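You operate a simulated robot arm through the tools that you are given. There is no shell and no other tool.

The job below is to be done with a simulated robot arm. You get a single attempt, and the scene is never put back.

Task
Record a slate on the blue tape reel: hold the talk bar at least two seconds while it records.
Fine: then stop the tape and put the white safe-ready toggle back to safe; leave the reels on the cabinet alone. Where these are worked on the way, their far stop is far enough and under half their travel is too little: white safe-ready toggle.

The check looks at the end state, three seconds after you hand in, the way a careful person would. Anything else that was tipped, shoved, dropped, spilled or broken makes it a failure.

Robot
A 7-joint arm with a two-finger parallel gripper, fixed in place. Base frame: the origin is at the foot of the arm, x ahead of it, y to its left, z up; the work surface is at about z = 810. Units: mm, degrees, N and s.
Its first joint turns from -166.0 to 166.0 degrees. Payload 4.4 kg.
The tool frame sits at the grasp point between the pads (the TCP): z along the fingers, y along the line on which they close. The tips reach 23 mm beyond it. Largest opening 94 mm; finger width 38, thickness 10; the body of the gripper, 54 by 96 mm, starts 39 mm behind the TCP.
Orientation is that of the tool frame in the base frame, as a unit quaternion [x, y, z, w]. With the fingers straight down and closing along the base's y, the tool's x points along the base's -x, its y along +y and its z along -z.

Tools
- The arm moves only by the tool step_arm. Its argument "rows" is a list of rows, each a list of 7 numbers: the shift along the tool's x, y, z in units of 300 mm (1.0 is 300 mm), then the turn, a rotation vector about the tool's x, y, z in units of 45 degrees (1.0 is 45 degrees), then the closure, from 0 (fully open) to 1 (shut). In form: [[tx, ty, tz, wx, wy, wz, hand], ...]. A call has 1 to 20 rows; each row is the pose to reach, as a shift and turn from the pose commanded when the call began, along the tool's axes at that moment. A call with a number of a shift or a turn outside -1 to 1 is refused whole. Each row takes 0.2 s and may step no farther than 50 mm and 8.6 degrees from the row before; otherwise, or with a gripper value out of range, the whole call is refused. A pose out of reach is approached as far as the arm can. The call stops where the force on the tool passes 90 N (or 10 N more than at its start, if that is more) or the arm is blocked; 0.2 s more then pass. The fingers move at their own pace (about 72 mm/s each) and stop on an object; they squeeze with about 36 N. The grip force told is the motor's: it shows also when the fingers shut on nothing. Time passes only in rows, and 0.2 s behind the last, so rows that repeat a pose let the fingers close. It gives the time, the measured TCP pose, the force on the tool (base axes), the opening and the grip force at its end, in the units of the frame above (readings bear some noise), with the torque about the TCP (base axes, N m) and any sound that the robot's microphone picked up.
- Cameras (640 x 400 px; columns grow to the right, rows downward): "scene" is fixed at [222.4, 646, 1582]; the picture's right is [0.15, -0.99, 0.00], its down [-0.91, -0.14, -0.38] and it looks along [0.38, 0.06, -0.92] (base axes); focal length 214 px, centre (320, 200). "wrist" rides on the gripper at [86, 16, -74] in the tool frame; the picture's right is [-0.18, 0.98, 0.00], its down [-0.58, -0.11, -0.81] and it looks along [-0.79, -0.15, 0.59] (tool axes); focal length 243 px, centre (320, 200). There is no depth. A picture from a camera that has moved, and an enlarged one, comes with that camera's place and axes in the base frame and with its lens. The place of the scene camera against the robot may be out by one fixed shift of up to 25 mm in any direction.
- grab_frame(camera): a new picture of that camera. No time passes.
- enlarge(camera, box): a new picture of the part [left, top, right, bottom] of that camera's present view, enlarged. No time passes.
- close_job(): hands the job in; it is judged then, once.

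Nothing tells you positions but the pictures and the camera data. Unless the task says otherwise, let go and move clear before handing in.

The tools are called after "Call:" as a command line: name --pt "numbers of a row" for each row, then --argument value for the rest, lists and objects as JSON in quotes. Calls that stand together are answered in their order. step_arm: Moves the arm, as the interface text tells. Its arguments: {"type":"object","properties":{"rows":{"type":"array"}},"required":["rows"]} The other tools are called the same way: grab_frame (camera) takes a picture; enlarge (camera, box) takes an enlarged picture of a part of a camera's view; close_job () hands the job in.

At the start:

```text
t: 0.0
tcp_pos: [802.9, 207.7, 1175.7]
tcp_rot: [0.0, 1.0, 0.0, -0.001]
ft_force: [0.0, 0.0, 0.4]
ft_torque: [0.03, 0.0, 0.0]
grip_width: 94.4
finger_force: 0.0
```

scene: 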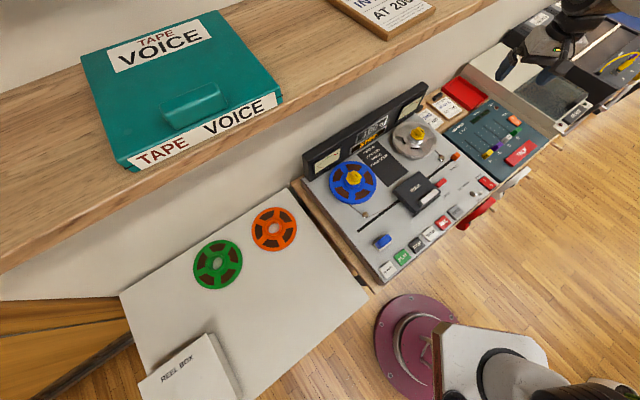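
wrist: 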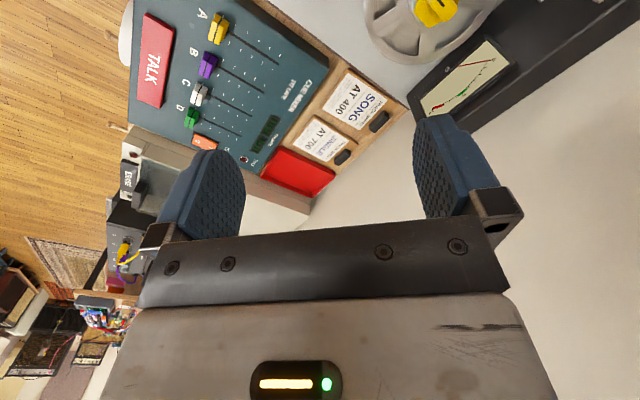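

I see a tape machine with a blue reel on it, a mixer panel with a red TALK bar, and a cabinet with green and orange reels. I'll enlarge these parts first before moving.

Call:
enlarge --camera "scene" --box '[290, 80, 450, 180]'

Call:
enlarge --camera "scene" --box '[360, 170, 520, 290]'

Call:
enlarge --camera "scene" --box '[420, 70, 560, 180]'

Call:
enlarge --camera "scene" --box '[470, 0, 640, 130]'

Call:
enlarge --camera "wrist" --box '[100, 0, 420, 200]'

Call:
enlarge --camera "wrist" --box '[0, 140, 160, 400]'

Call:
enlarge --camera "scene" --box '[320, 0, 480, 60]'

```text
4.00 times, centred on (370, 130) of scene
camera zoom: at [222.4, 646.0, 1582.0], right [0.15, -0.99, 0.0], down [-0.91, -0.14, -0.38], along [0.38, 0.06, -0.92], focal length 858 px, centre (120, 480)
```

zoom: 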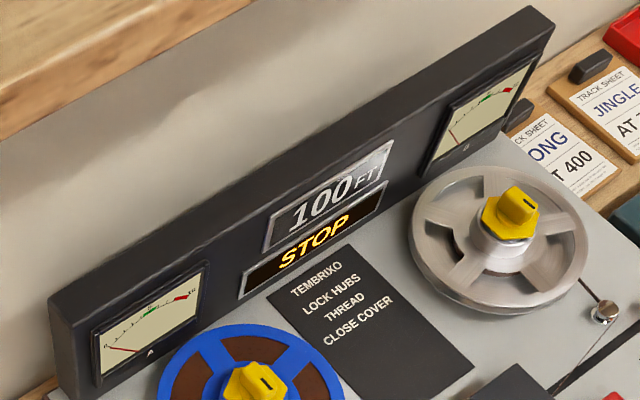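

```text
3.33 times, centred on (440, 230) of scene
camera zoom: at [222.4, 646.0, 1582.0], right [0.15, -0.99, 0.0], down [-0.91, -0.14, -0.38], along [0.38, 0.06, -0.92], focal length 715 px, centre (-80, 100)
```

zoom: 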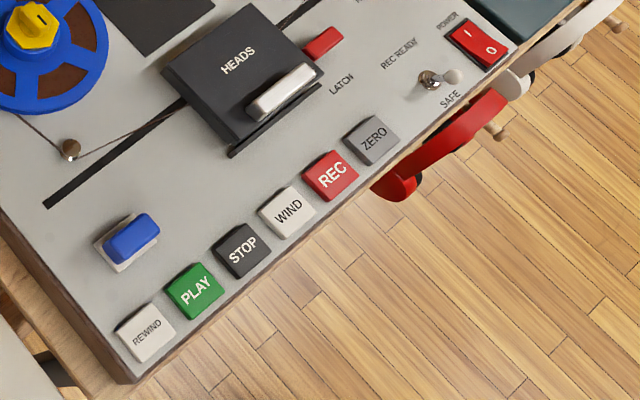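

```text
3.64 times, centred on (490, 125) of scene
camera zoom: at [222.4, 646.0, 1582.0], right [0.15, -0.99, 0.0], down [-0.91, -0.14, -0.38], along [0.38, 0.06, -0.92], focal length 780 px, centre (-298, 473)
```

zoom: 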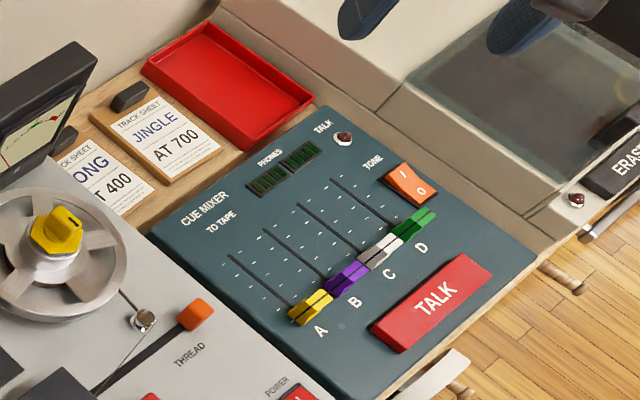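

```text
3.08 times, centred on (555, 65) of scene
camera zoom: at [222.4, 646.0, 1582.0], right [0.15, -0.99, 0.0], down [-0.91, -0.14, -0.38], along [0.38, 0.06, -0.92], focal length 660 px, centre (-403, 615)
```

zoom: 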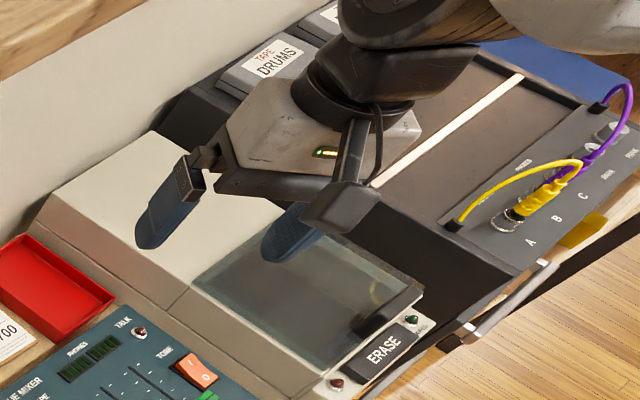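

```text
2.00 times, centred on (260, 100) of wrist
camera zoom: at [716.3, 222.2, 1251.5], right [0.18, 0.98, 0.0], down [0.58, -0.11, 0.81], along [0.79, -0.15, -0.59], focal length 485 px, centre (440, 400)
```

zoom: 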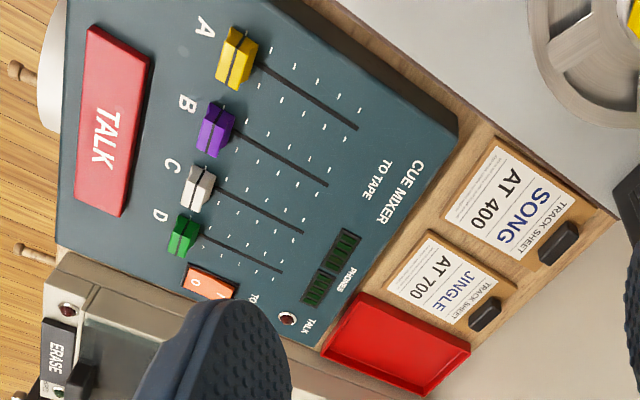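

```text
1.54 times, centred on (80, 270) of wrist
camera zoom: at [716.3, 222.2, 1251.5], right [0.18, 0.98, 0.0], down [0.58, -0.11, 0.81], along [0.79, -0.15, -0.59], focal length 373 px, centre (689, 92)
```

zoom: 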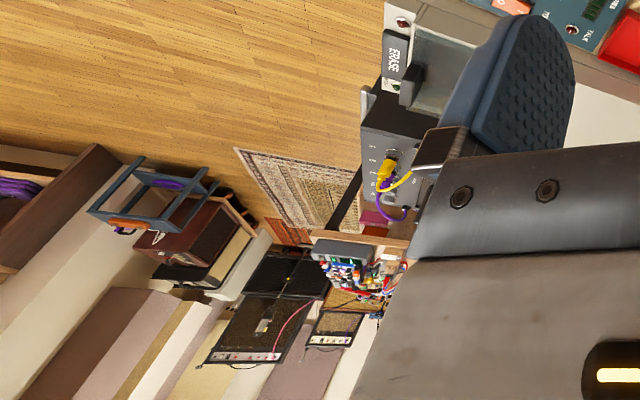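

```text
4.00 times, centred on (400, 30) of scene
camera zoom: at [222.4, 646.0, 1582.0], right [0.15, -0.99, 0.0], down [-0.91, -0.14, -0.38], along [0.38, 0.06, -0.92], focal length 858 px, centre (0, 880)
```

zoom: 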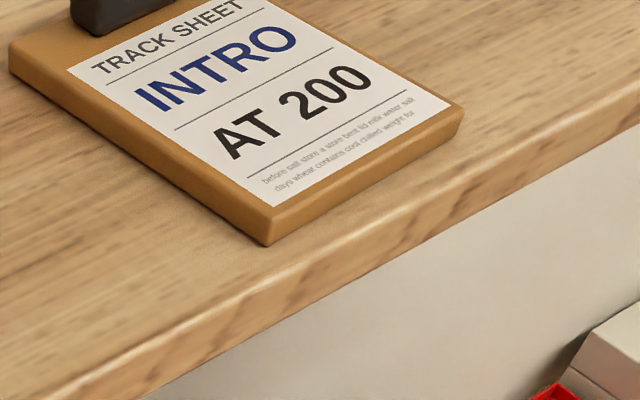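

Deck buttons lie along a diagonal from roughly (355,398) to (500,260), the toggle is near (626,159), and TALK is near (836,-60), all at about z 870. I'll bring the wrist camera round to face the deck and check its state before touching anything.

Call:
step_arm --pt "0.15 0 0 0 0 -0.1667 1" --pt "0.3 0 0 0 0 -0.333 1" --pt "0.45 0 0 0 0 -0.5 1" --pt "0.6 0 0 0 0 -0.667 1" --pt "0.75 0 0 0 0 -0.833 1" --pt "0.9 0 0 0 0 -1.0 1"

Call:
grab_frame --camera "wrist"

```text
t: 1.4
tcp_pos: [532.0, 205.1, 1177.4]
tcp_rot: [-0.384, 0.923, 0.0, 0.0]
ft_force: [-0.7, 0.3, 0.1]
ft_torque: [0.0, 0.02, 0.01]
grip_width: 0.0
finger_force: 36.2
```

```text
taken
camera wrist: at [459.3, 155.1, 1252.0], right [-0.57, 0.82, 0.0], down [0.49, 0.34, 0.81], along [0.66, 0.46, -0.59], focal length 243 px, centre (320, 200)
```

wrist: 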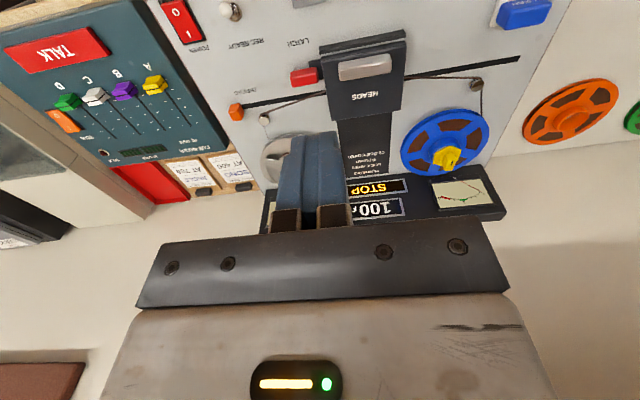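

The deck is seen upside-down in this view, so I'll back the camera off further to get the whole panel in.

Call:
step_arm --pt "0.13 0.06 0 0 0 0 1" --pt "0.26 0.12 0 0 0 0 1" --pt "0.4 0.18 0 0 0 0 1" --pt "0.5 0.24 0 0 0 0 1"

Call:
grab_frame --camera "wrist"

Call:
enlarge --camera "wrist" --box '[250, 0, 500, 150]'

Call:
enlarge --camera "wrist" --box '[0, 0, 260, 160]'

Call:
enlarge --camera "wrist" --box '[200, 80, 480, 250]'

```text
t: 2.4
tcp_pos: [371.3, 151.0, 1177.7]
tcp_rot: [-0.383, 0.924, -0.001, -0.002]
ft_force: [0.7, -0.3, -0.6]
ft_torque: [0.01, -0.04, 0.01]
grip_width: 0.0
finger_force: 36.4
```

```text
taken
camera wrist: at [300.6, 100.9, 1252.1], right [-0.56, 0.83, 0.0], down [0.49, 0.33, 0.81], along [0.66, 0.46, -0.59], focal length 243 px, centre (320, 200)
```

wrist: 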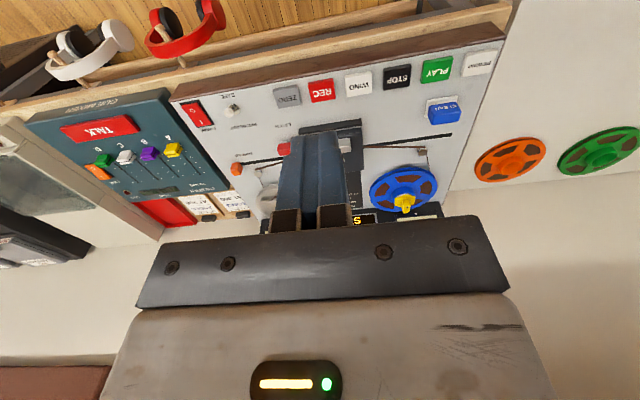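

```text
2.56 times, centred on (375, 75) of wrist
camera zoom: at [300.6, 100.9, 1252.1], right [-0.56, 0.83, 0.0], down [0.49, 0.33, 0.81], along [0.66, 0.46, -0.59], focal length 621 px, centre (179, 520)
```

zoom: 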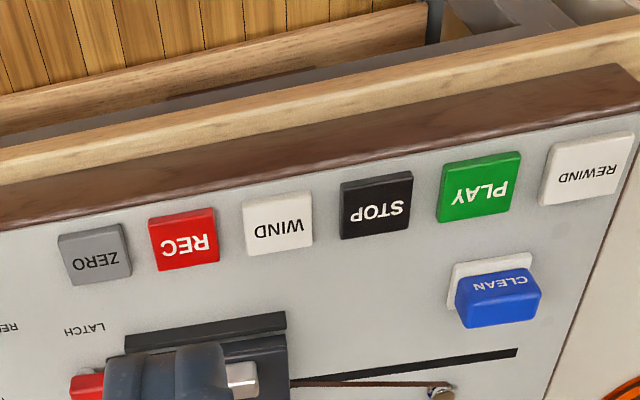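

```text
2.46 times, centred on (130, 80) of wrist
camera zoom: at [300.6, 100.9, 1252.1], right [-0.56, 0.83, 0.0], down [0.49, 0.33, 0.81], along [0.66, 0.46, -0.59], focal length 597 px, centre (788, 495)
```

zoom: 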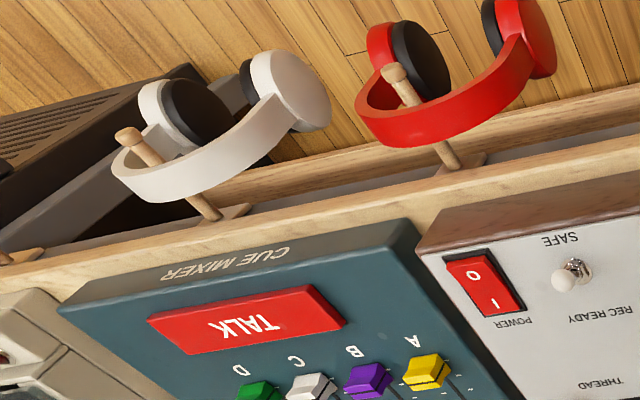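

```text
2.29 times, centred on (340, 165) of wrist
camera zoom: at [300.6, 100.9, 1252.1], right [-0.56, 0.83, 0.0], down [0.49, 0.33, 0.81], along [0.66, 0.46, -0.59], focal length 555 px, centre (274, 280)
```

zoom: 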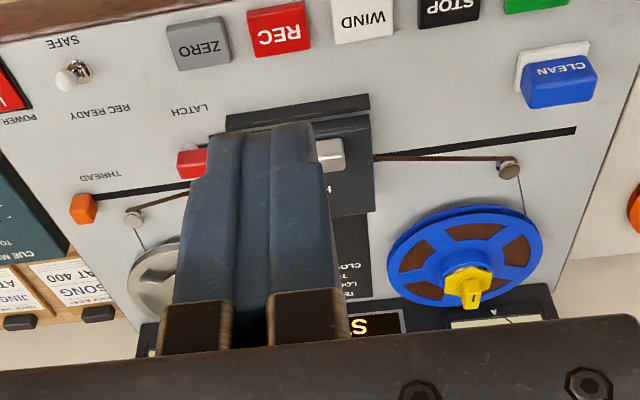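

Buttons read, front-left to right: REWIND, PLAY, STOP, WIND, REC, ZERO. The toggle leans to SAFE, the tape looks threaded, and the display says STOP at 100 ft. Next I'll look closely at the hubs, the head cover and the tone switch.

Call:
enlarge --camera "scene" --box '[380, 160, 460, 220]'

Call:
enlarge --camera "scene" --box '[325, 155, 385, 215]'

Call:
enlarge --camera "scene" --box '[385, 110, 465, 170]'

Call:
enlarge --camera "scene" --box '[480, 100, 550, 170]'

Call:
enlarge --camera "scene" --box '[440, 165, 500, 210]'

Call:
grab_frame --camera "scene"

```text
6.67 times, centred on (420, 190) of scene
camera zoom: at [222.4, 646.0, 1582.0], right [0.15, -0.99, 0.0], down [-0.91, -0.14, -0.38], along [0.38, 0.06, -0.92], focal length 1430 px, centre (-347, 267)
```

zoom: 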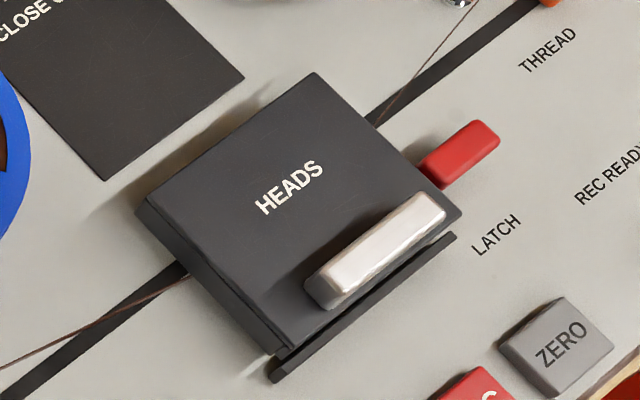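

```text
6.67 times, centred on (355, 185) of scene
camera zoom: at [222.4, 646.0, 1582.0], right [0.15, -0.99, 0.0], down [-0.91, -0.14, -0.38], along [0.38, 0.06, -0.92], focal length 1430 px, centre (87, 300)
```

zoom: 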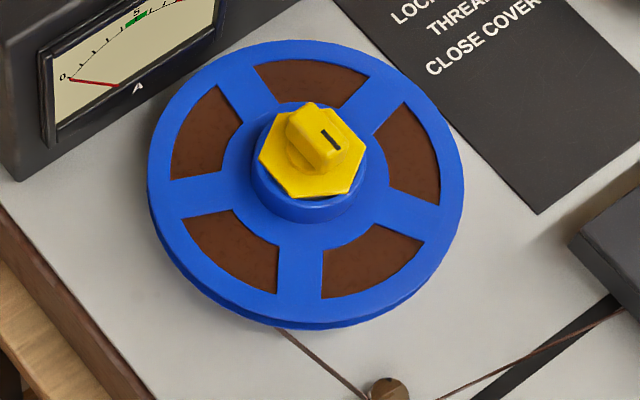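

```text
6.67 times, centred on (425, 140) of scene
camera zoom: at [222.4, 646.0, 1582.0], right [0.15, -0.99, 0.0], down [-0.91, -0.14, -0.38], along [0.38, 0.06, -0.92], focal length 1430 px, centre (-380, 600)
```

zoom: 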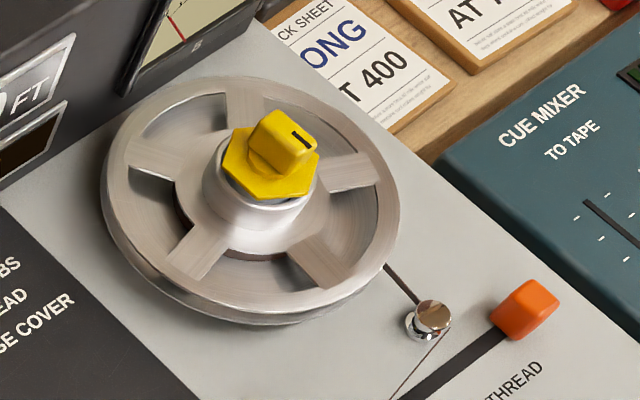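

```text
5.71 times, centred on (515, 135) of scene
camera zoom: at [222.4, 646.0, 1582.0], right [0.15, -0.99, 0.0], down [-0.91, -0.14, -0.38], along [0.38, 0.06, -0.92], focal length 1226 px, centre (-794, 571)
```

zoom: 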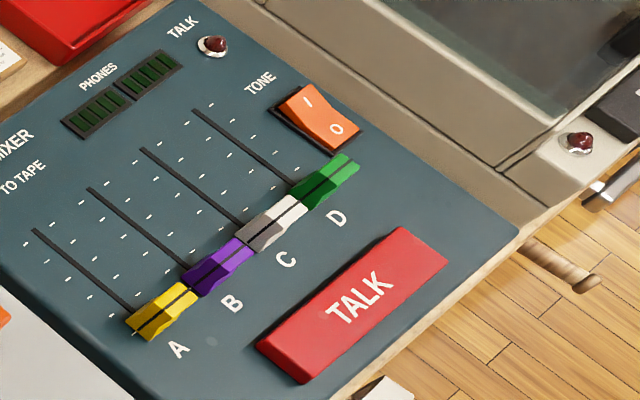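

```text
8.89 times, centred on (470, 188) of scene
camera zoom: at [222.4, 646.0, 1582.0], right [0.15, -0.99, 0.0], down [-0.91, -0.14, -0.38], along [0.38, 0.06, -0.92], focal length 1906 px, centre (-1013, 311)
```

zoom: 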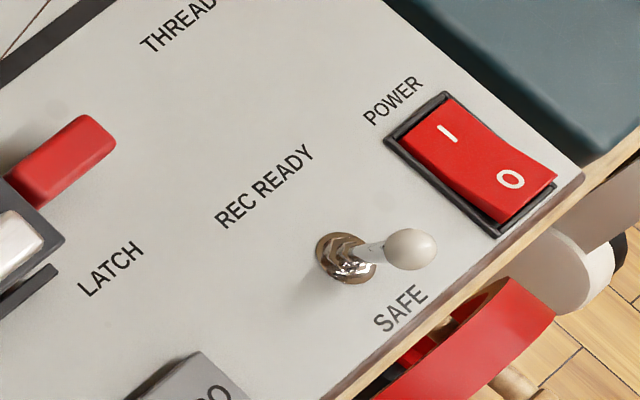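

```text
taken
```

scene: 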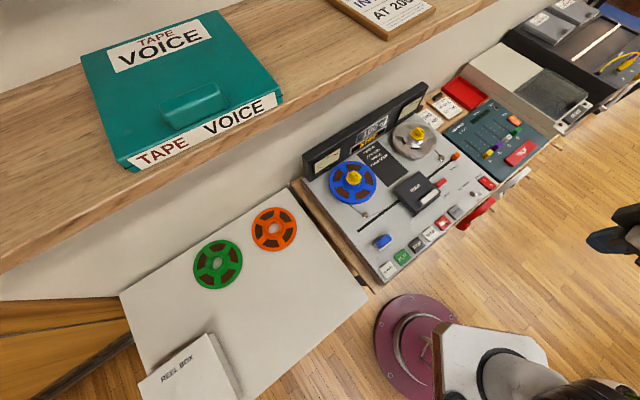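

Both hub marks match, the head cover is closed and the power is on, so the deck looks ready to record. I put the toggle near (625,121) and will come down above it at a safe height to refine that with the wrist camera.

Call:
step_arm --pt "-0.066 -0.084 0.09 0 0 0 1" --pt "-0.132 -0.168 0.18 0 0 0 1" --pt "-0.198 -0.252 0.27 0 0 0 1" --pt "-0.264 -0.336 0.36 0 0 0 1" --pt "-0.33 -0.42 0.45 0 0 0 1" --pt "-0.396 -0.504 0.54 0 0 0 1" --pt "-0.462 -0.588 0.63 0 0 0 1" --pt "-0.528 -0.67 0.7 0 0 0 1"

Call:
grab_frame --camera "wrist"

Call:
grab_frame --camera "scene"

```text
t: 4.2
tcp_pos: [629.6, 122.4, 966.8]
tcp_rot: [-0.382, 0.924, -0.001, 0.001]
ft_force: [0.3, -0.7, -0.3]
ft_torque: [-0.03, 0.0, 0.0]
grip_width: 0.0
finger_force: 36.3
```

```text
taken
camera wrist: at [556.7, 72.0, 1041.4], right [-0.56, 0.83, 0.0], down [0.49, 0.33, 0.81], along [0.67, 0.46, -0.59], focal length 243 px, centre (320, 200)
```

wrist: 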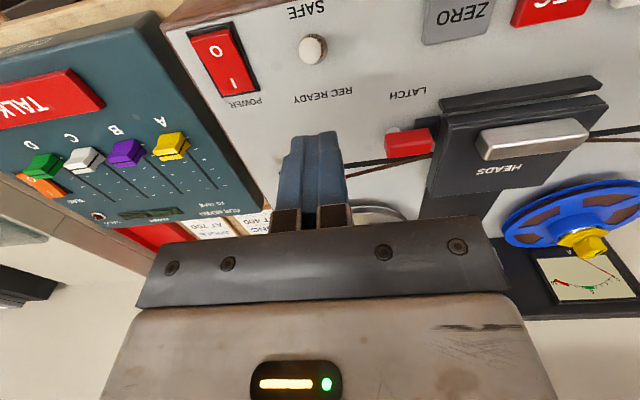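

```text
taken
```

scene: 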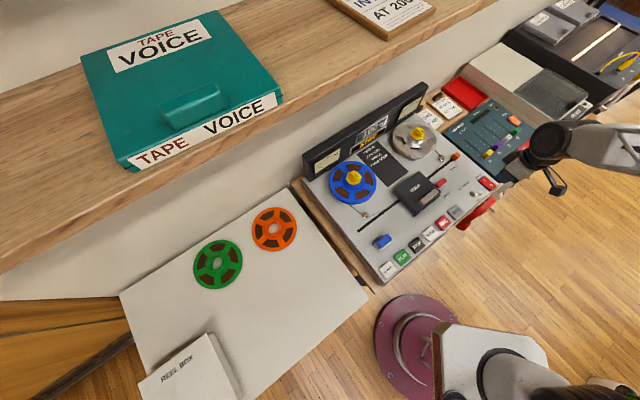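

The toggle's ball comes out near (621,111,854), with the SAFE label just in front of it. I'll move in front of the ball, drop partway and look again.

Call:
step_arm --pt "0.08 -0.01 0.07 0 0 0 1" --pt "0.167 -0.01 0.14 0 0 0 1" --pt "0.167 -0.01 0.2 0 0 0 1"

Call:
grab_frame --camera "wrist"

Call:
enlarge --camera "scene" --box '[430, 130, 590, 230]'

```text
t: 5.0
tcp_pos: [595.0, 83.1, 905.2]
tcp_rot: [-0.383, 0.924, 0.0, 0.0]
ft_force: [-0.2, 0.1, -0.6]
ft_torque: [-0.03, 0.02, -0.03]
grip_width: 0.0
finger_force: 35.8
```

```text
taken
camera wrist: at [523.8, 32.3, 980.7], right [-0.56, 0.83, 0.0], down [0.49, 0.33, 0.81], along [0.67, 0.46, -0.59], focal length 243 px, centre (320, 200)
```

wrist: 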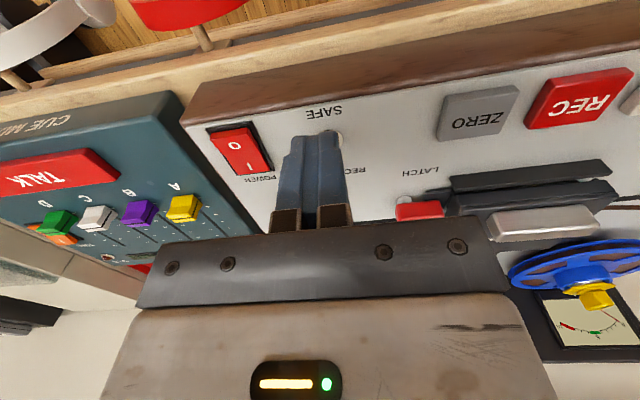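

```text
4.00 times, centred on (510, 180) of scene
camera zoom: at [222.4, 646.0, 1582.0], right [0.15, -0.99, 0.0], down [-0.91, -0.14, -0.38], along [0.38, 0.06, -0.92], focal length 858 px, centre (-440, 280)
```

zoom: 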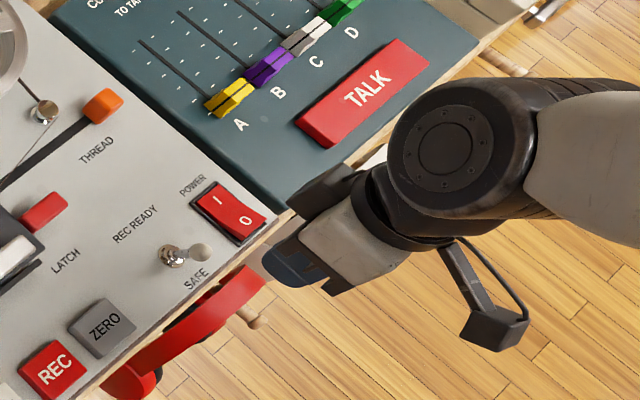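

The finger hides part of the ball here, so I'll take views from both sides at this height to fix its position.

Call:
step_arm --pt "0 0.08 0 0 0 0 1" --pt "0 0.1667 0 0 0 0 1" --pt "0 0.1667 0 0 0 0 1"

Call:
grab_frame --camera "wrist"

Call:
enlarge --camera "wrist" --box '[120, 60, 360, 210]'

Call:
step_arm --pt "0 -0.13 0 0 0 0 1" --pt "0 -0.25 0 0 0 0 1" --pt "0 -0.3333 0 0 0 0 1" --pt "0 -0.3333 0 0 0 0 1"

Call:
grab_frame --camera "wrist"

Call:
enlarge --camera "wrist" --box '[280, 60, 520, 210]'

```text
t: 5.8
tcp_pos: [561.0, 119.2, 908.4]
tcp_rot: [-0.383, 0.924, 0.0, 0.0]
ft_force: [0.3, 0.2, -0.5]
ft_torque: [-0.02, 0.01, 0.0]
grip_width: 0.0
finger_force: 35.8
```

```text
taken
camera wrist: at [489.1, 68.5, 982.6], right [-0.56, 0.83, 0.0], down [0.49, 0.33, 0.81], along [0.67, 0.46, -0.59], focal length 243 px, centre (320, 200)
```

wrist: 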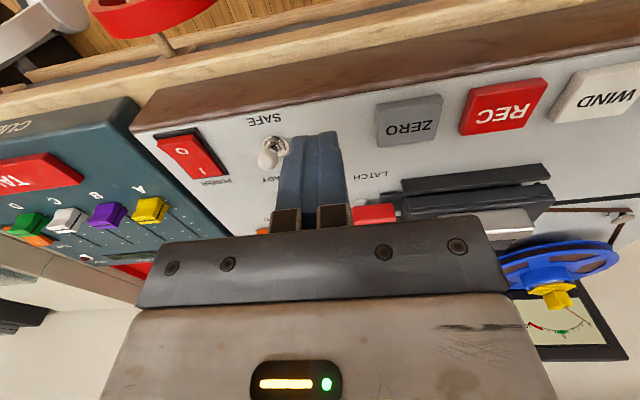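

```text
2.67 times, centred on (240, 135) of wrist
camera zoom: at [489.1, 68.5, 982.6], right [-0.56, 0.83, 0.0], down [0.49, 0.33, 0.81], along [0.67, 0.46, -0.59], focal length 647 px, centre (533, 373)
```

zoom: 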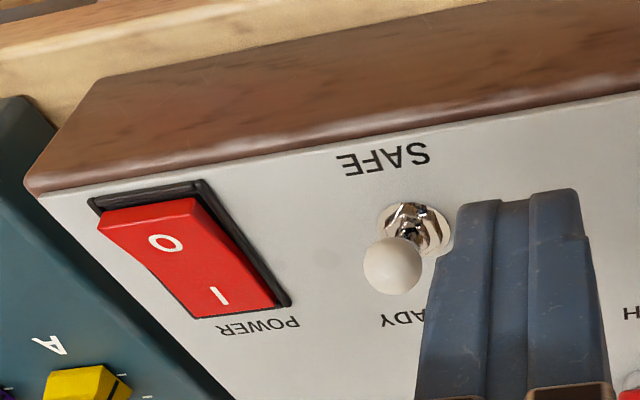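

```text
t: 6.8
tcp_pos: [632.5, 47.2, 907.0]
tcp_rot: [-0.382, 0.924, 0.0, 0.001]
ft_force: [0.0, -0.2, 0.7]
ft_torque: [0.0, -0.01, 0.0]
grip_width: 0.1
finger_force: 36.0
```

```text
taken
camera wrist: at [559.8, -3.3, 981.4], right [-0.56, 0.83, 0.0], down [0.49, 0.33, 0.81], along [0.67, 0.46, -0.59], focal length 243 px, centre (320, 200)
```

wrist: 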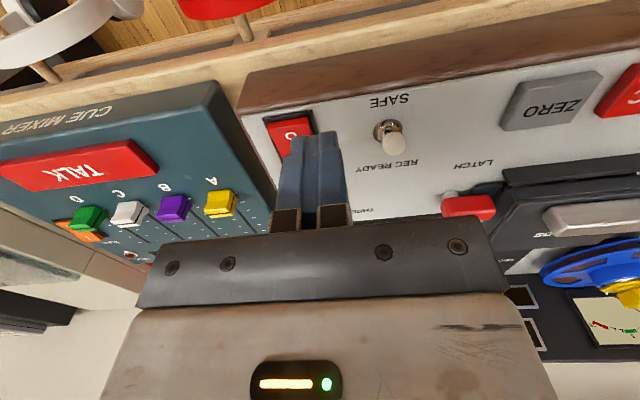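

```text
2.67 times, centred on (400, 135) of wrist
camera zoom: at [559.8, -3.3, 981.4], right [-0.56, 0.83, 0.0], down [0.49, 0.33, 0.81], along [0.67, 0.46, -0.59], focal length 647 px, centre (107, 373)
```

zoom: 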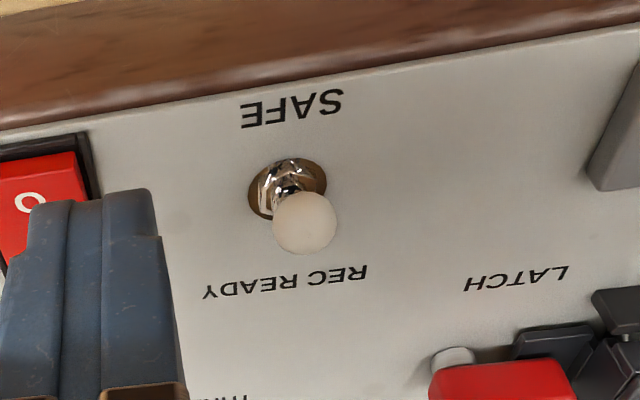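

Triangulation puts the ball at about (629,113,839) and the deck surface at about z 812. I'll lower the closed fingers in front of the ball with the tips near z 828, then push it back.

Call:
step_arm --pt "0 0.163 0 0 0 0 1" --pt "0 0.163 0.1 0 0 0 1" --pt "0 0.163 0.187 0 0 0 1" --pt "0 0.163 0.187 0 0 0 1"

Call:
enlarge --camera "wrist" --box '[200, 80, 440, 230]'

Call:
enlarge --camera "scene" --box '[430, 150, 530, 220]'

```text
t: 7.8
tcp_pos: [598.2, 80.5, 852.1]
tcp_rot: [-0.382, 0.924, 0.0, 0.0]
ft_force: [-0.5, -0.3, -0.4]
ft_torque: [0.05, -0.02, 0.03]
grip_width: 0.0
finger_force: 36.2
```

```text
2.67 times, centred on (320, 155) of wrist
camera zoom: at [526.2, 30.8, 925.5], right [-0.56, 0.83, 0.0], down [0.49, 0.33, 0.81], along [0.67, 0.46, -0.59], focal length 647 px, centre (320, 320)
```

zoom: 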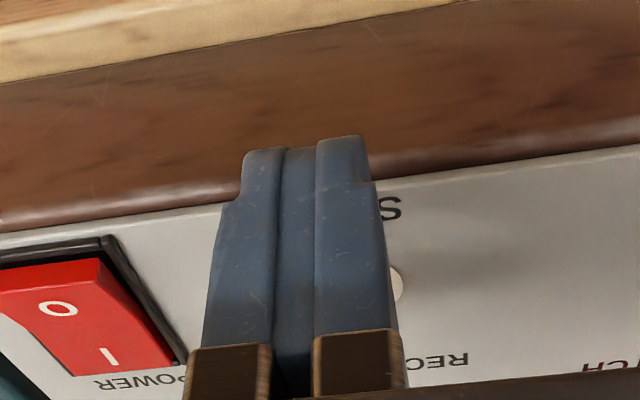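

```text
5.71 times, centred on (480, 185) of scene
camera zoom: at [222.4, 646.0, 1582.0], right [0.15, -0.99, 0.0], down [-0.91, -0.14, -0.38], along [0.38, 0.06, -0.92], focal length 1226 px, centre (-594, 286)
```

zoom: 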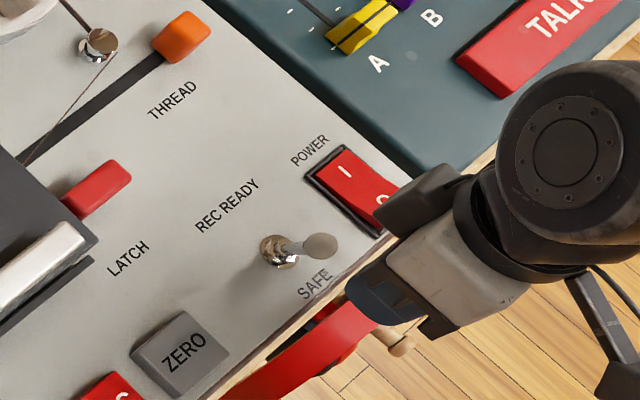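

The fingers are lined up in front of the ball. I'm pushing towards the deck's back in small steps.

Call:
step_arm --pt "-0.04 0 0 0 0 0 1" --pt "-0.06 0 0 0 0 0 1" --pt "-0.08 0 0 0 0 0 1" --pt "-0.1 0 0 0 0 0 1" --pt "-0.115 0 0 0 0 0 1" --pt "-0.125 0 0 0 0 0 1"

Call:
enlarge --camera "wrist" --box '[200, 80, 440, 230]'

Call:
enlarge --camera "scene" --box '[430, 150, 530, 220]'

```text
t: 9.2
tcp_pos: [622.5, 108.1, 850.4]
tcp_rot: [-0.383, 0.924, 0.0, -0.001]
ft_force: [-14.0, -19.5, 8.1]
ft_torque: [-0.41, 0.17, -0.1]
grip_width: 0.3
finger_force: 36.0
```

```text
2.67 times, centred on (320, 155) of wrist
camera zoom: at [550.7, 58.5, 925.1], right [-0.56, 0.83, 0.0], down [0.49, 0.33, 0.81], along [0.66, 0.45, -0.59], focal length 647 px, centre (320, 320)
```

zoom: 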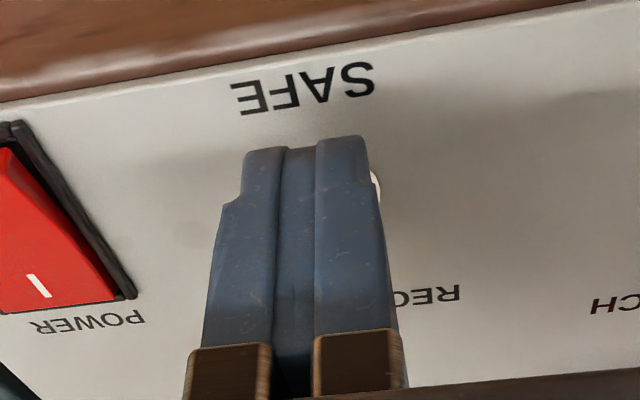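

```text
5.71 times, centred on (480, 185) of scene
camera zoom: at [222.4, 646.0, 1582.0], right [0.15, -0.99, 0.0], down [-0.91, -0.14, -0.38], along [0.38, 0.06, -0.92], focal length 1226 px, centre (-594, 286)
```

zoom: 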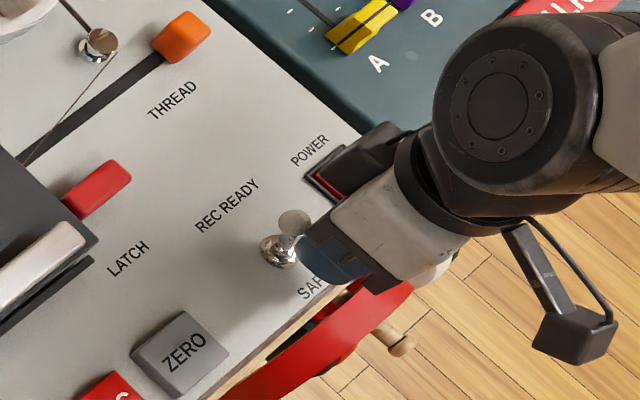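

The toggle has swung to REC READY and met its stop at about 24 N. I'll back off, rise and check that it stays there.

Call:
step_arm --pt "-0.006 0 0 0 0 0 1" --pt "0.06 0 0 0 0 0 1" --pt "0.1 0 -0.1 0 0 0 1" --pt "0.1 0 -0.25 0 0 0 1" --pt "0.1 0 -0.4 0 0 0 1"

Call:
enlarge --camera "scene" --box '[430, 150, 530, 220]'

Call:
grab_frame --camera "wrist"

Call:
enlarge --camera "scene" --box '[290, 80, 450, 180]'

```text
t: 10.4
tcp_pos: [602.8, 88.3, 969.8]
tcp_rot: [-0.383, 0.924, -0.001, -0.001]
ft_force: [-0.2, -0.5, 0.3]
ft_torque: [0.01, -0.02, 0.02]
grip_width: 0.1
finger_force: 36.1
```

```text
5.71 times, centred on (480, 185) of scene
camera zoom: at [222.4, 646.0, 1582.0], right [0.15, -0.99, 0.0], down [-0.91, -0.14, -0.38], along [0.38, 0.06, -0.92], focal length 1226 px, centre (-594, 286)
```

zoom: 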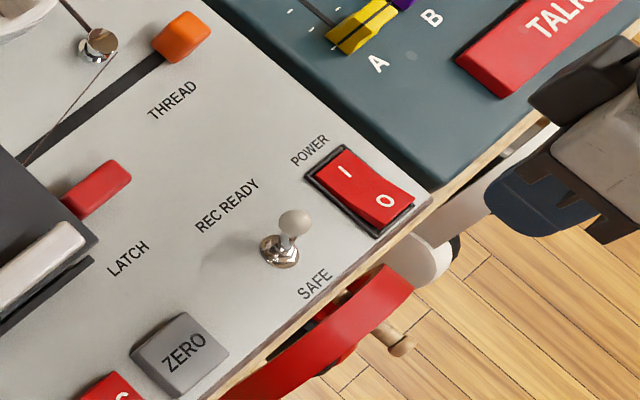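

```text
taken
camera wrist: at [531.9, 38.2, 1046.0], right [-0.56, 0.83, 0.0], down [0.49, 0.33, 0.81], along [0.66, 0.46, -0.59], focal length 243 px, centre (320, 200)
```

wrist: 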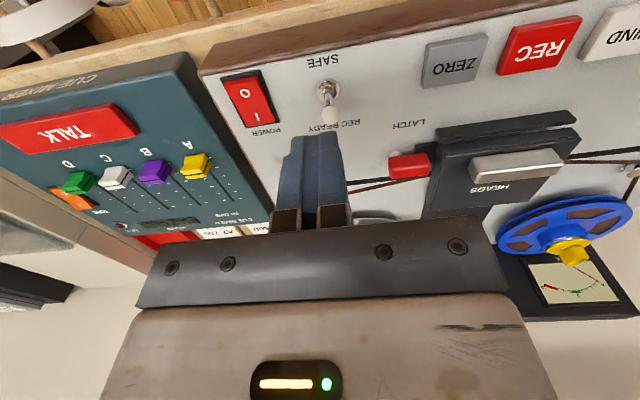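

```text
4.00 times, centred on (370, 130) of scene
camera zoom: at [222.4, 646.0, 1582.0], right [0.15, -0.99, 0.0], down [-0.91, -0.14, -0.38], along [0.38, 0.06, -0.92], focal length 858 px, centre (120, 480)
```

zoom: 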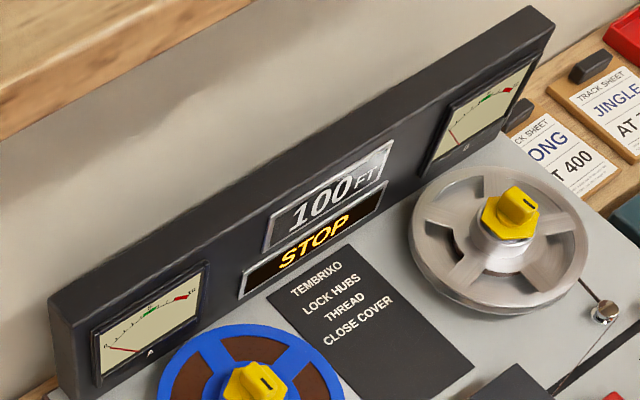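

The toggle rests at REC READY and the deck still shows STOP, 100 ft. Next I'll hover near the TALK bar to fix its position before recording.

Call:
step_arm --pt "-0.01 -0.15 0 0 0 0 1" --pt "-0.01 -0.3 0 0 0 0 1" --pt "-0.01 -0.45 0 0 0 0 1" --pt "-0.01 -0.6 0 0 0 0 1" --pt "-0.01 -0.75 0 0 0 0 1" --pt "-0.01 -0.9 0 0 0 0 1" --pt "-0.01 -0.9 0 0 0 0 1"

Call:
grab_frame --camera "wrist"

Call:
step_arm --pt "0 -0.15 0 0 0 0 1" --pt "0 -0.3 0 0 0 0 1" --pt "0 -0.3 0 0 0 0 1"

Call:
grab_frame --camera "wrist"

Call:
enlarge --camera "wrist" --box '[200, 0, 520, 200]'

```text
t: 12.0
tcp_pos: [794.0, -100.7, 971.2]
tcp_rot: [-0.383, 0.924, 0.0, -0.001]
ft_force: [0.4, -0.1, 0.0]
ft_torque: [-0.01, -0.01, 0.02]
grip_width: 0.0
finger_force: 36.0
```

```text
taken
camera wrist: at [720.9, -151.2, 1044.3], right [-0.56, 0.83, 0.0], down [0.49, 0.33, 0.81], along [0.67, 0.46, -0.59], focal length 243 px, centre (320, 200)
```

wrist: 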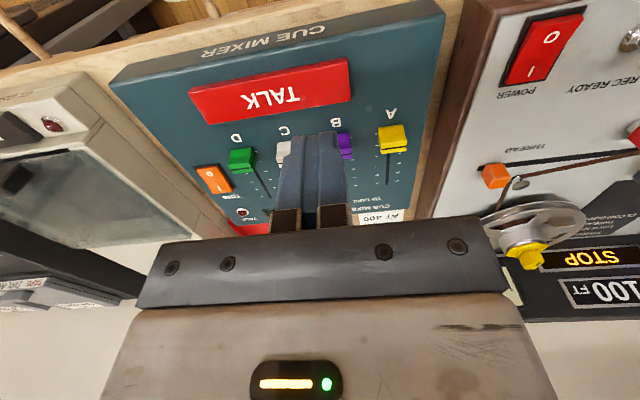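

```text
t: 12.8
tcp_pos: [858.3, -165.4, 970.9]
tcp_rot: [-0.382, 0.924, 0.0, 0.001]
ft_force: [0.8, -0.8, 0.8]
ft_torque: [0.0, 0.03, -0.03]
grip_width: 0.0
finger_force: 36.3
```

```text
taken
camera wrist: at [785.5, -215.2, 1046.4], right [-0.56, 0.83, 0.0], down [0.49, 0.33, 0.81], along [0.67, 0.46, -0.59], focal length 243 px, centre (320, 200)
```

wrist: 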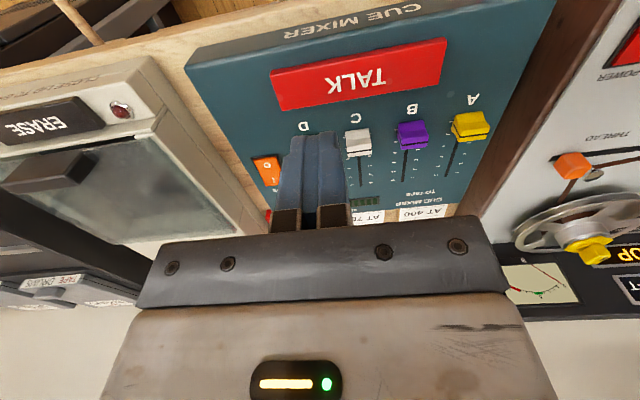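

```text
2.00 times, centred on (360, 100) of wrist
camera zoom: at [785.5, -215.2, 1046.4], right [-0.56, 0.83, 0.0], down [0.49, 0.33, 0.81], along [0.67, 0.46, -0.59], focal length 485 px, centre (240, 400)
```

zoom: 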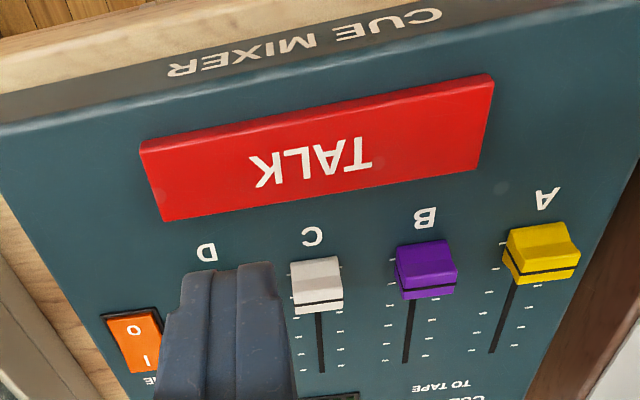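

TALK comes out near (862,-117), top at about z 811. I'll go over to hover above REC, near (499,237), and confirm its position before pressing.

Call:
step_arm --pt "0 0.15 0 0 0 0 1" --pt "0 0.3 0 0 0 0 1" --pt "0 0.45 0 0 0 0 1" --pt "0 0.6 0 0 0 0 1" --pt "0 0.75 0 0 0 0 1" --pt "0 0.9 0 0 0 0 1"

Call:
step_arm --pt "0 0.15 0 0 0 0 1" --pt "0 0.3 0 0 0 0 1" --pt "0 0.45 0 0 0 0 1" --pt "0 0.6 0 0 0 0 1" --pt "-0.03 0.75 0.05 0 0 0 1" --pt "-0.07 0.82 0.12 0 0 0 1" --pt "-0.1 0.897 0.15 0 0 0 1" --pt "-0.1 0.897 0.15 0 0 0 1"

Call:
grab_frame --camera "wrist"

Call:
enlarge --camera "scene" --box '[380, 170, 500, 260]'

```text
t: 14.2
tcp_pos: [668.5, 23.8, 968.3]
tcp_rot: [-0.382, 0.924, 0.0, -0.001]
ft_force: [0.3, 0.5, -0.2]
ft_torque: [0.01, 0.02, 0.02]
grip_width: 0.0
finger_force: 36.9
```

```text
t: 16.0
tcp_pos: [499.5, 237.3, 926.7]
tcp_rot: [-0.382, 0.924, 0.0, 0.001]
ft_force: [-0.2, 0.8, 0.2]
ft_torque: [-0.03, -0.03, -0.01]
grip_width: 0.0
finger_force: 35.6
```

```text
taken
camera wrist: at [427.7, 187.9, 1001.3], right [-0.56, 0.83, 0.0], down [0.49, 0.33, 0.81], along [0.67, 0.46, -0.59], focal length 243 px, centre (320, 200)
```

wrist: 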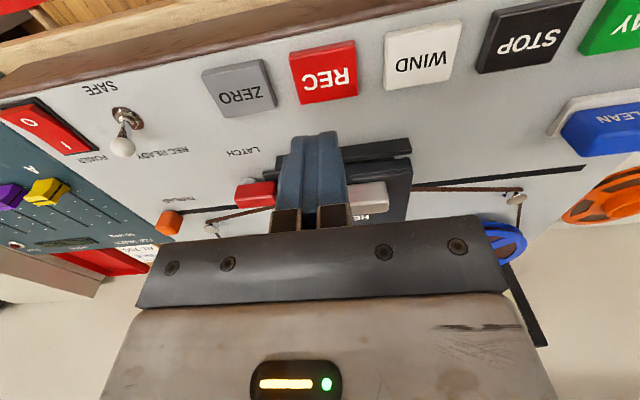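

```text
4.44 times, centred on (440, 215) of scene
camera zoom: at [222.4, 646.0, 1582.0], right [0.15, -0.99, 0.0], down [-0.91, -0.14, -0.38], along [0.38, 0.06, -0.92], focal length 953 px, centre (-213, 133)
```

zoom: 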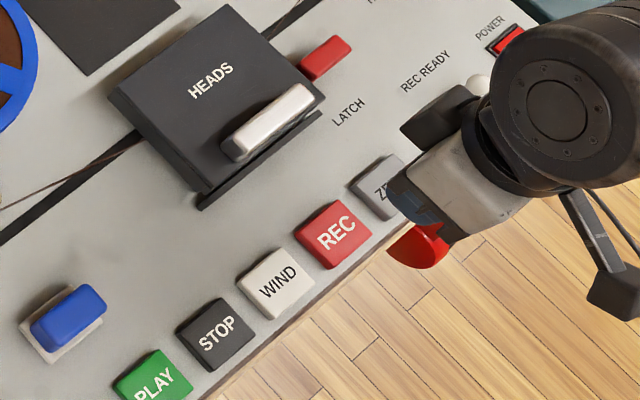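

The fingers are centred above REC to within about 3 mm. I'm descending to press it.

Call:
step_arm --pt "0.005 0.005 0.1 0 0 0 1" --pt "0.005 0.005 0.2 0 0 0 1" --pt "0.005 0.005 0.25 0 0 0 1" --pt "0.005 0.005 0.27 0 0 0 1" --pt "0.005 0.005 0.28 0 0 0 1" --pt "0.005 0.005 0.29 0 0 0 1"

Call:
enlarge --camera "scene" --box '[290, 80, 450, 180]'

Call:
enlarge --camera "wrist" --box '[200, 80, 440, 230]'

```text
t: 17.4
tcp_pos: [497.3, 240.0, 839.3]
tcp_rot: [-0.383, 0.924, 0.0, 0.0]
ft_force: [1.4, 2.1, 3.2]
ft_torque: [0.03, -0.02, -0.02]
grip_width: 0.0
finger_force: 36.1
heard: click
```

```text
4.00 times, centred on (370, 130) of scene
camera zoom: at [222.4, 646.0, 1582.0], right [0.15, -0.99, 0.0], down [-0.91, -0.14, -0.38], along [0.38, 0.06, -0.92], focal length 858 px, centre (120, 480)
```

zoom: 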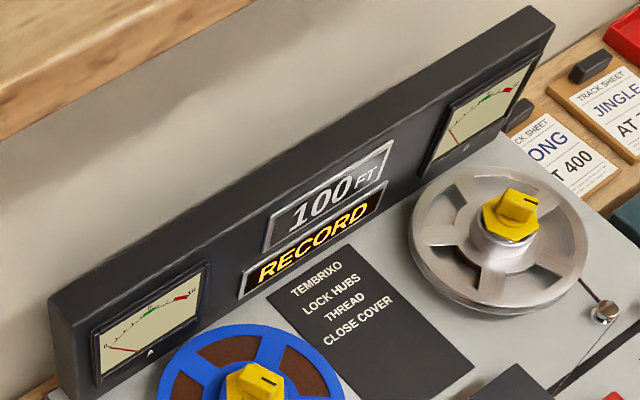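

```text
2.67 times, centred on (320, 155) of wrist
camera zoom: at [425.3, 188.8, 914.0], right [-0.56, 0.83, 0.0], down [0.49, 0.33, 0.81], along [0.67, 0.46, -0.59], focal length 647 px, centre (320, 320)
```

zoom: 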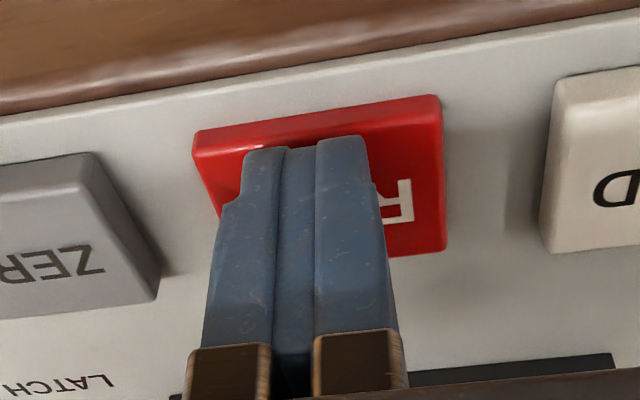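

The deck clicked and shows RECORD. I'll lift and cross to the TALK bar quickly.

Call:
step_arm --pt "0 0 -0.1 0 0 0 1" --pt "0 -0.06 -0.2 0 0 0 1" --pt "0 -0.22 -0.22 0 0 0 1" --pt "0 -0.38 -0.22 0 0 0 1" --pt "0 -0.54 -0.22 0 0 0 1" --pt "-0.005 -0.7 -0.22 0 0 0 1" --pt "-0.01 -0.86 -0.22 0 0 0 1" --pt "-0.01 -1.0 -0.22 0 0 0 1"

Call:
step_arm --pt "0 -0.16 0 0 0 0 1" --pt "0 -0.32 0 0 0 0 1" --pt "-0.008 -0.48 0 0 0 0 1" --pt "-0.008 -0.6 0 0 0 0 1" --pt "-0.008 -0.7 0.03 0 0 0 1"

Call:
grab_frame --camera "wrist"

Call:
enlarge --camera "scene" --box '[290, 80, 450, 180]'

```text
t: 19.2
tcp_pos: [711.5, 27.9, 902.2]
tcp_rot: [-0.383, 0.924, 0.0, 0.0]
ft_force: [-0.5, 0.5, -0.4]
ft_torque: [0.01, -0.01, -0.01]
grip_width: 0.1
finger_force: 36.4
```

```text
t: 20.4
tcp_pos: [861.6, -119.0, 895.8]
tcp_rot: [-0.383, 0.924, 0.0, 0.0]
ft_force: [0.5, -0.3, 0.0]
ft_torque: [0.05, 0.0, 0.0]
grip_width: 0.1
finger_force: 35.8
```

```text
taken
camera wrist: at [788.7, -170.3, 970.4], right [-0.57, 0.82, 0.0], down [0.49, 0.33, 0.81], along [0.67, 0.46, -0.59], focal length 243 px, centre (320, 200)
```

wrist: 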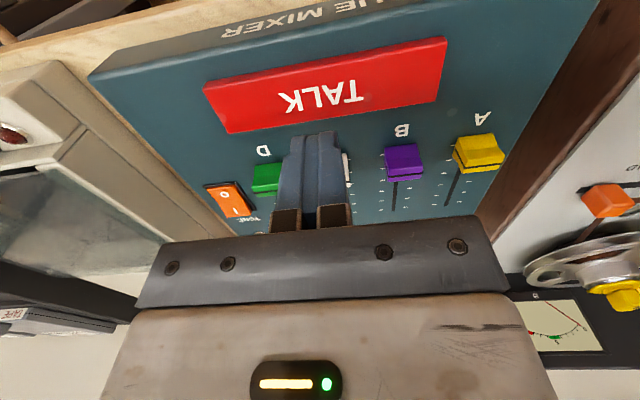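

```text
4.00 times, centred on (370, 130) of scene
camera zoom: at [222.4, 646.0, 1582.0], right [0.15, -0.99, 0.0], down [-0.91, -0.14, -0.38], along [0.38, 0.06, -0.92], focal length 858 px, centre (120, 480)
```

zoom: 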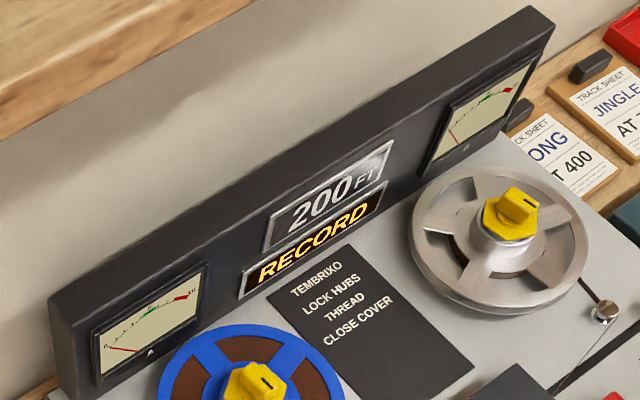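

The tape is still in RECORD and the counter has moved to 200, so I won't linger. The fingers are centred over TALK and I'm pressing down.

Call:
step_arm --pt "0 0.005 0.15 0 0 0 1" --pt "0 0.005 0.2 0 0 0 1" --pt "0 0.005 0.218 0 0 0 1" --pt "0 0.005 0.23 0 0 0 1"

Call:
grab_frame --camera "wrist"

Call:
enlarge --camera "scene" --box '[290, 80, 450, 180]'

Call:
enlarge --camera "scene" --box '[440, 80, 560, 180]'

```text
t: 21.4
tcp_pos: [860.8, -118.2, 826.4]
tcp_rot: [-0.382, 0.924, -0.001, 0.001]
ft_force: [-0.3, -0.4, -0.7]
ft_torque: [0.02, 0.02, -0.01]
grip_width: 0.3
finger_force: 35.4
```

```text
taken
camera wrist: at [787.8, -168.2, 900.7], right [-0.56, 0.83, 0.0], down [0.49, 0.33, 0.81], along [0.67, 0.46, -0.59], focal length 243 px, centre (320, 200)
```

wrist: 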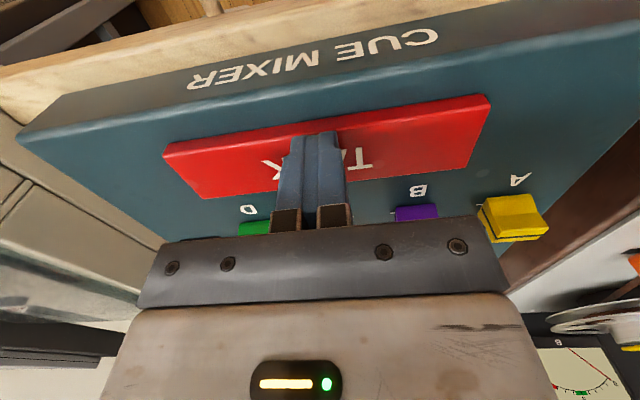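

```text
4.00 times, centred on (370, 130) of scene
camera zoom: at [222.4, 646.0, 1582.0], right [0.15, -0.99, 0.0], down [-0.91, -0.14, -0.38], along [0.38, 0.06, -0.92], focal length 858 px, centre (120, 480)
```

zoom: 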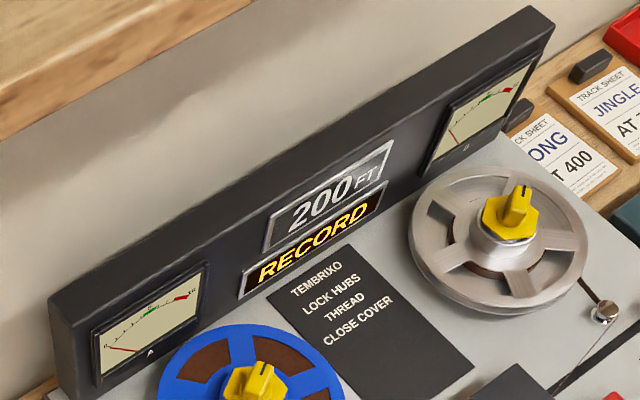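

```text
4.00 times, centred on (500, 130) of scene
camera zoom: at [222.4, 646.0, 1582.0], right [0.15, -0.99, 0.0], down [-0.91, -0.14, -0.38], along [0.38, 0.06, -0.92], focal length 858 px, centre (-400, 480)
```

zoom: 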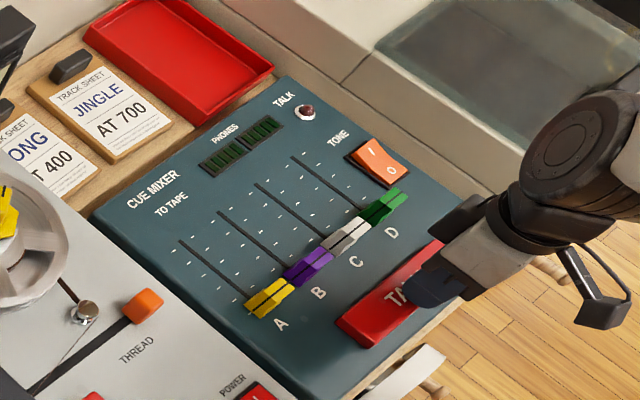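

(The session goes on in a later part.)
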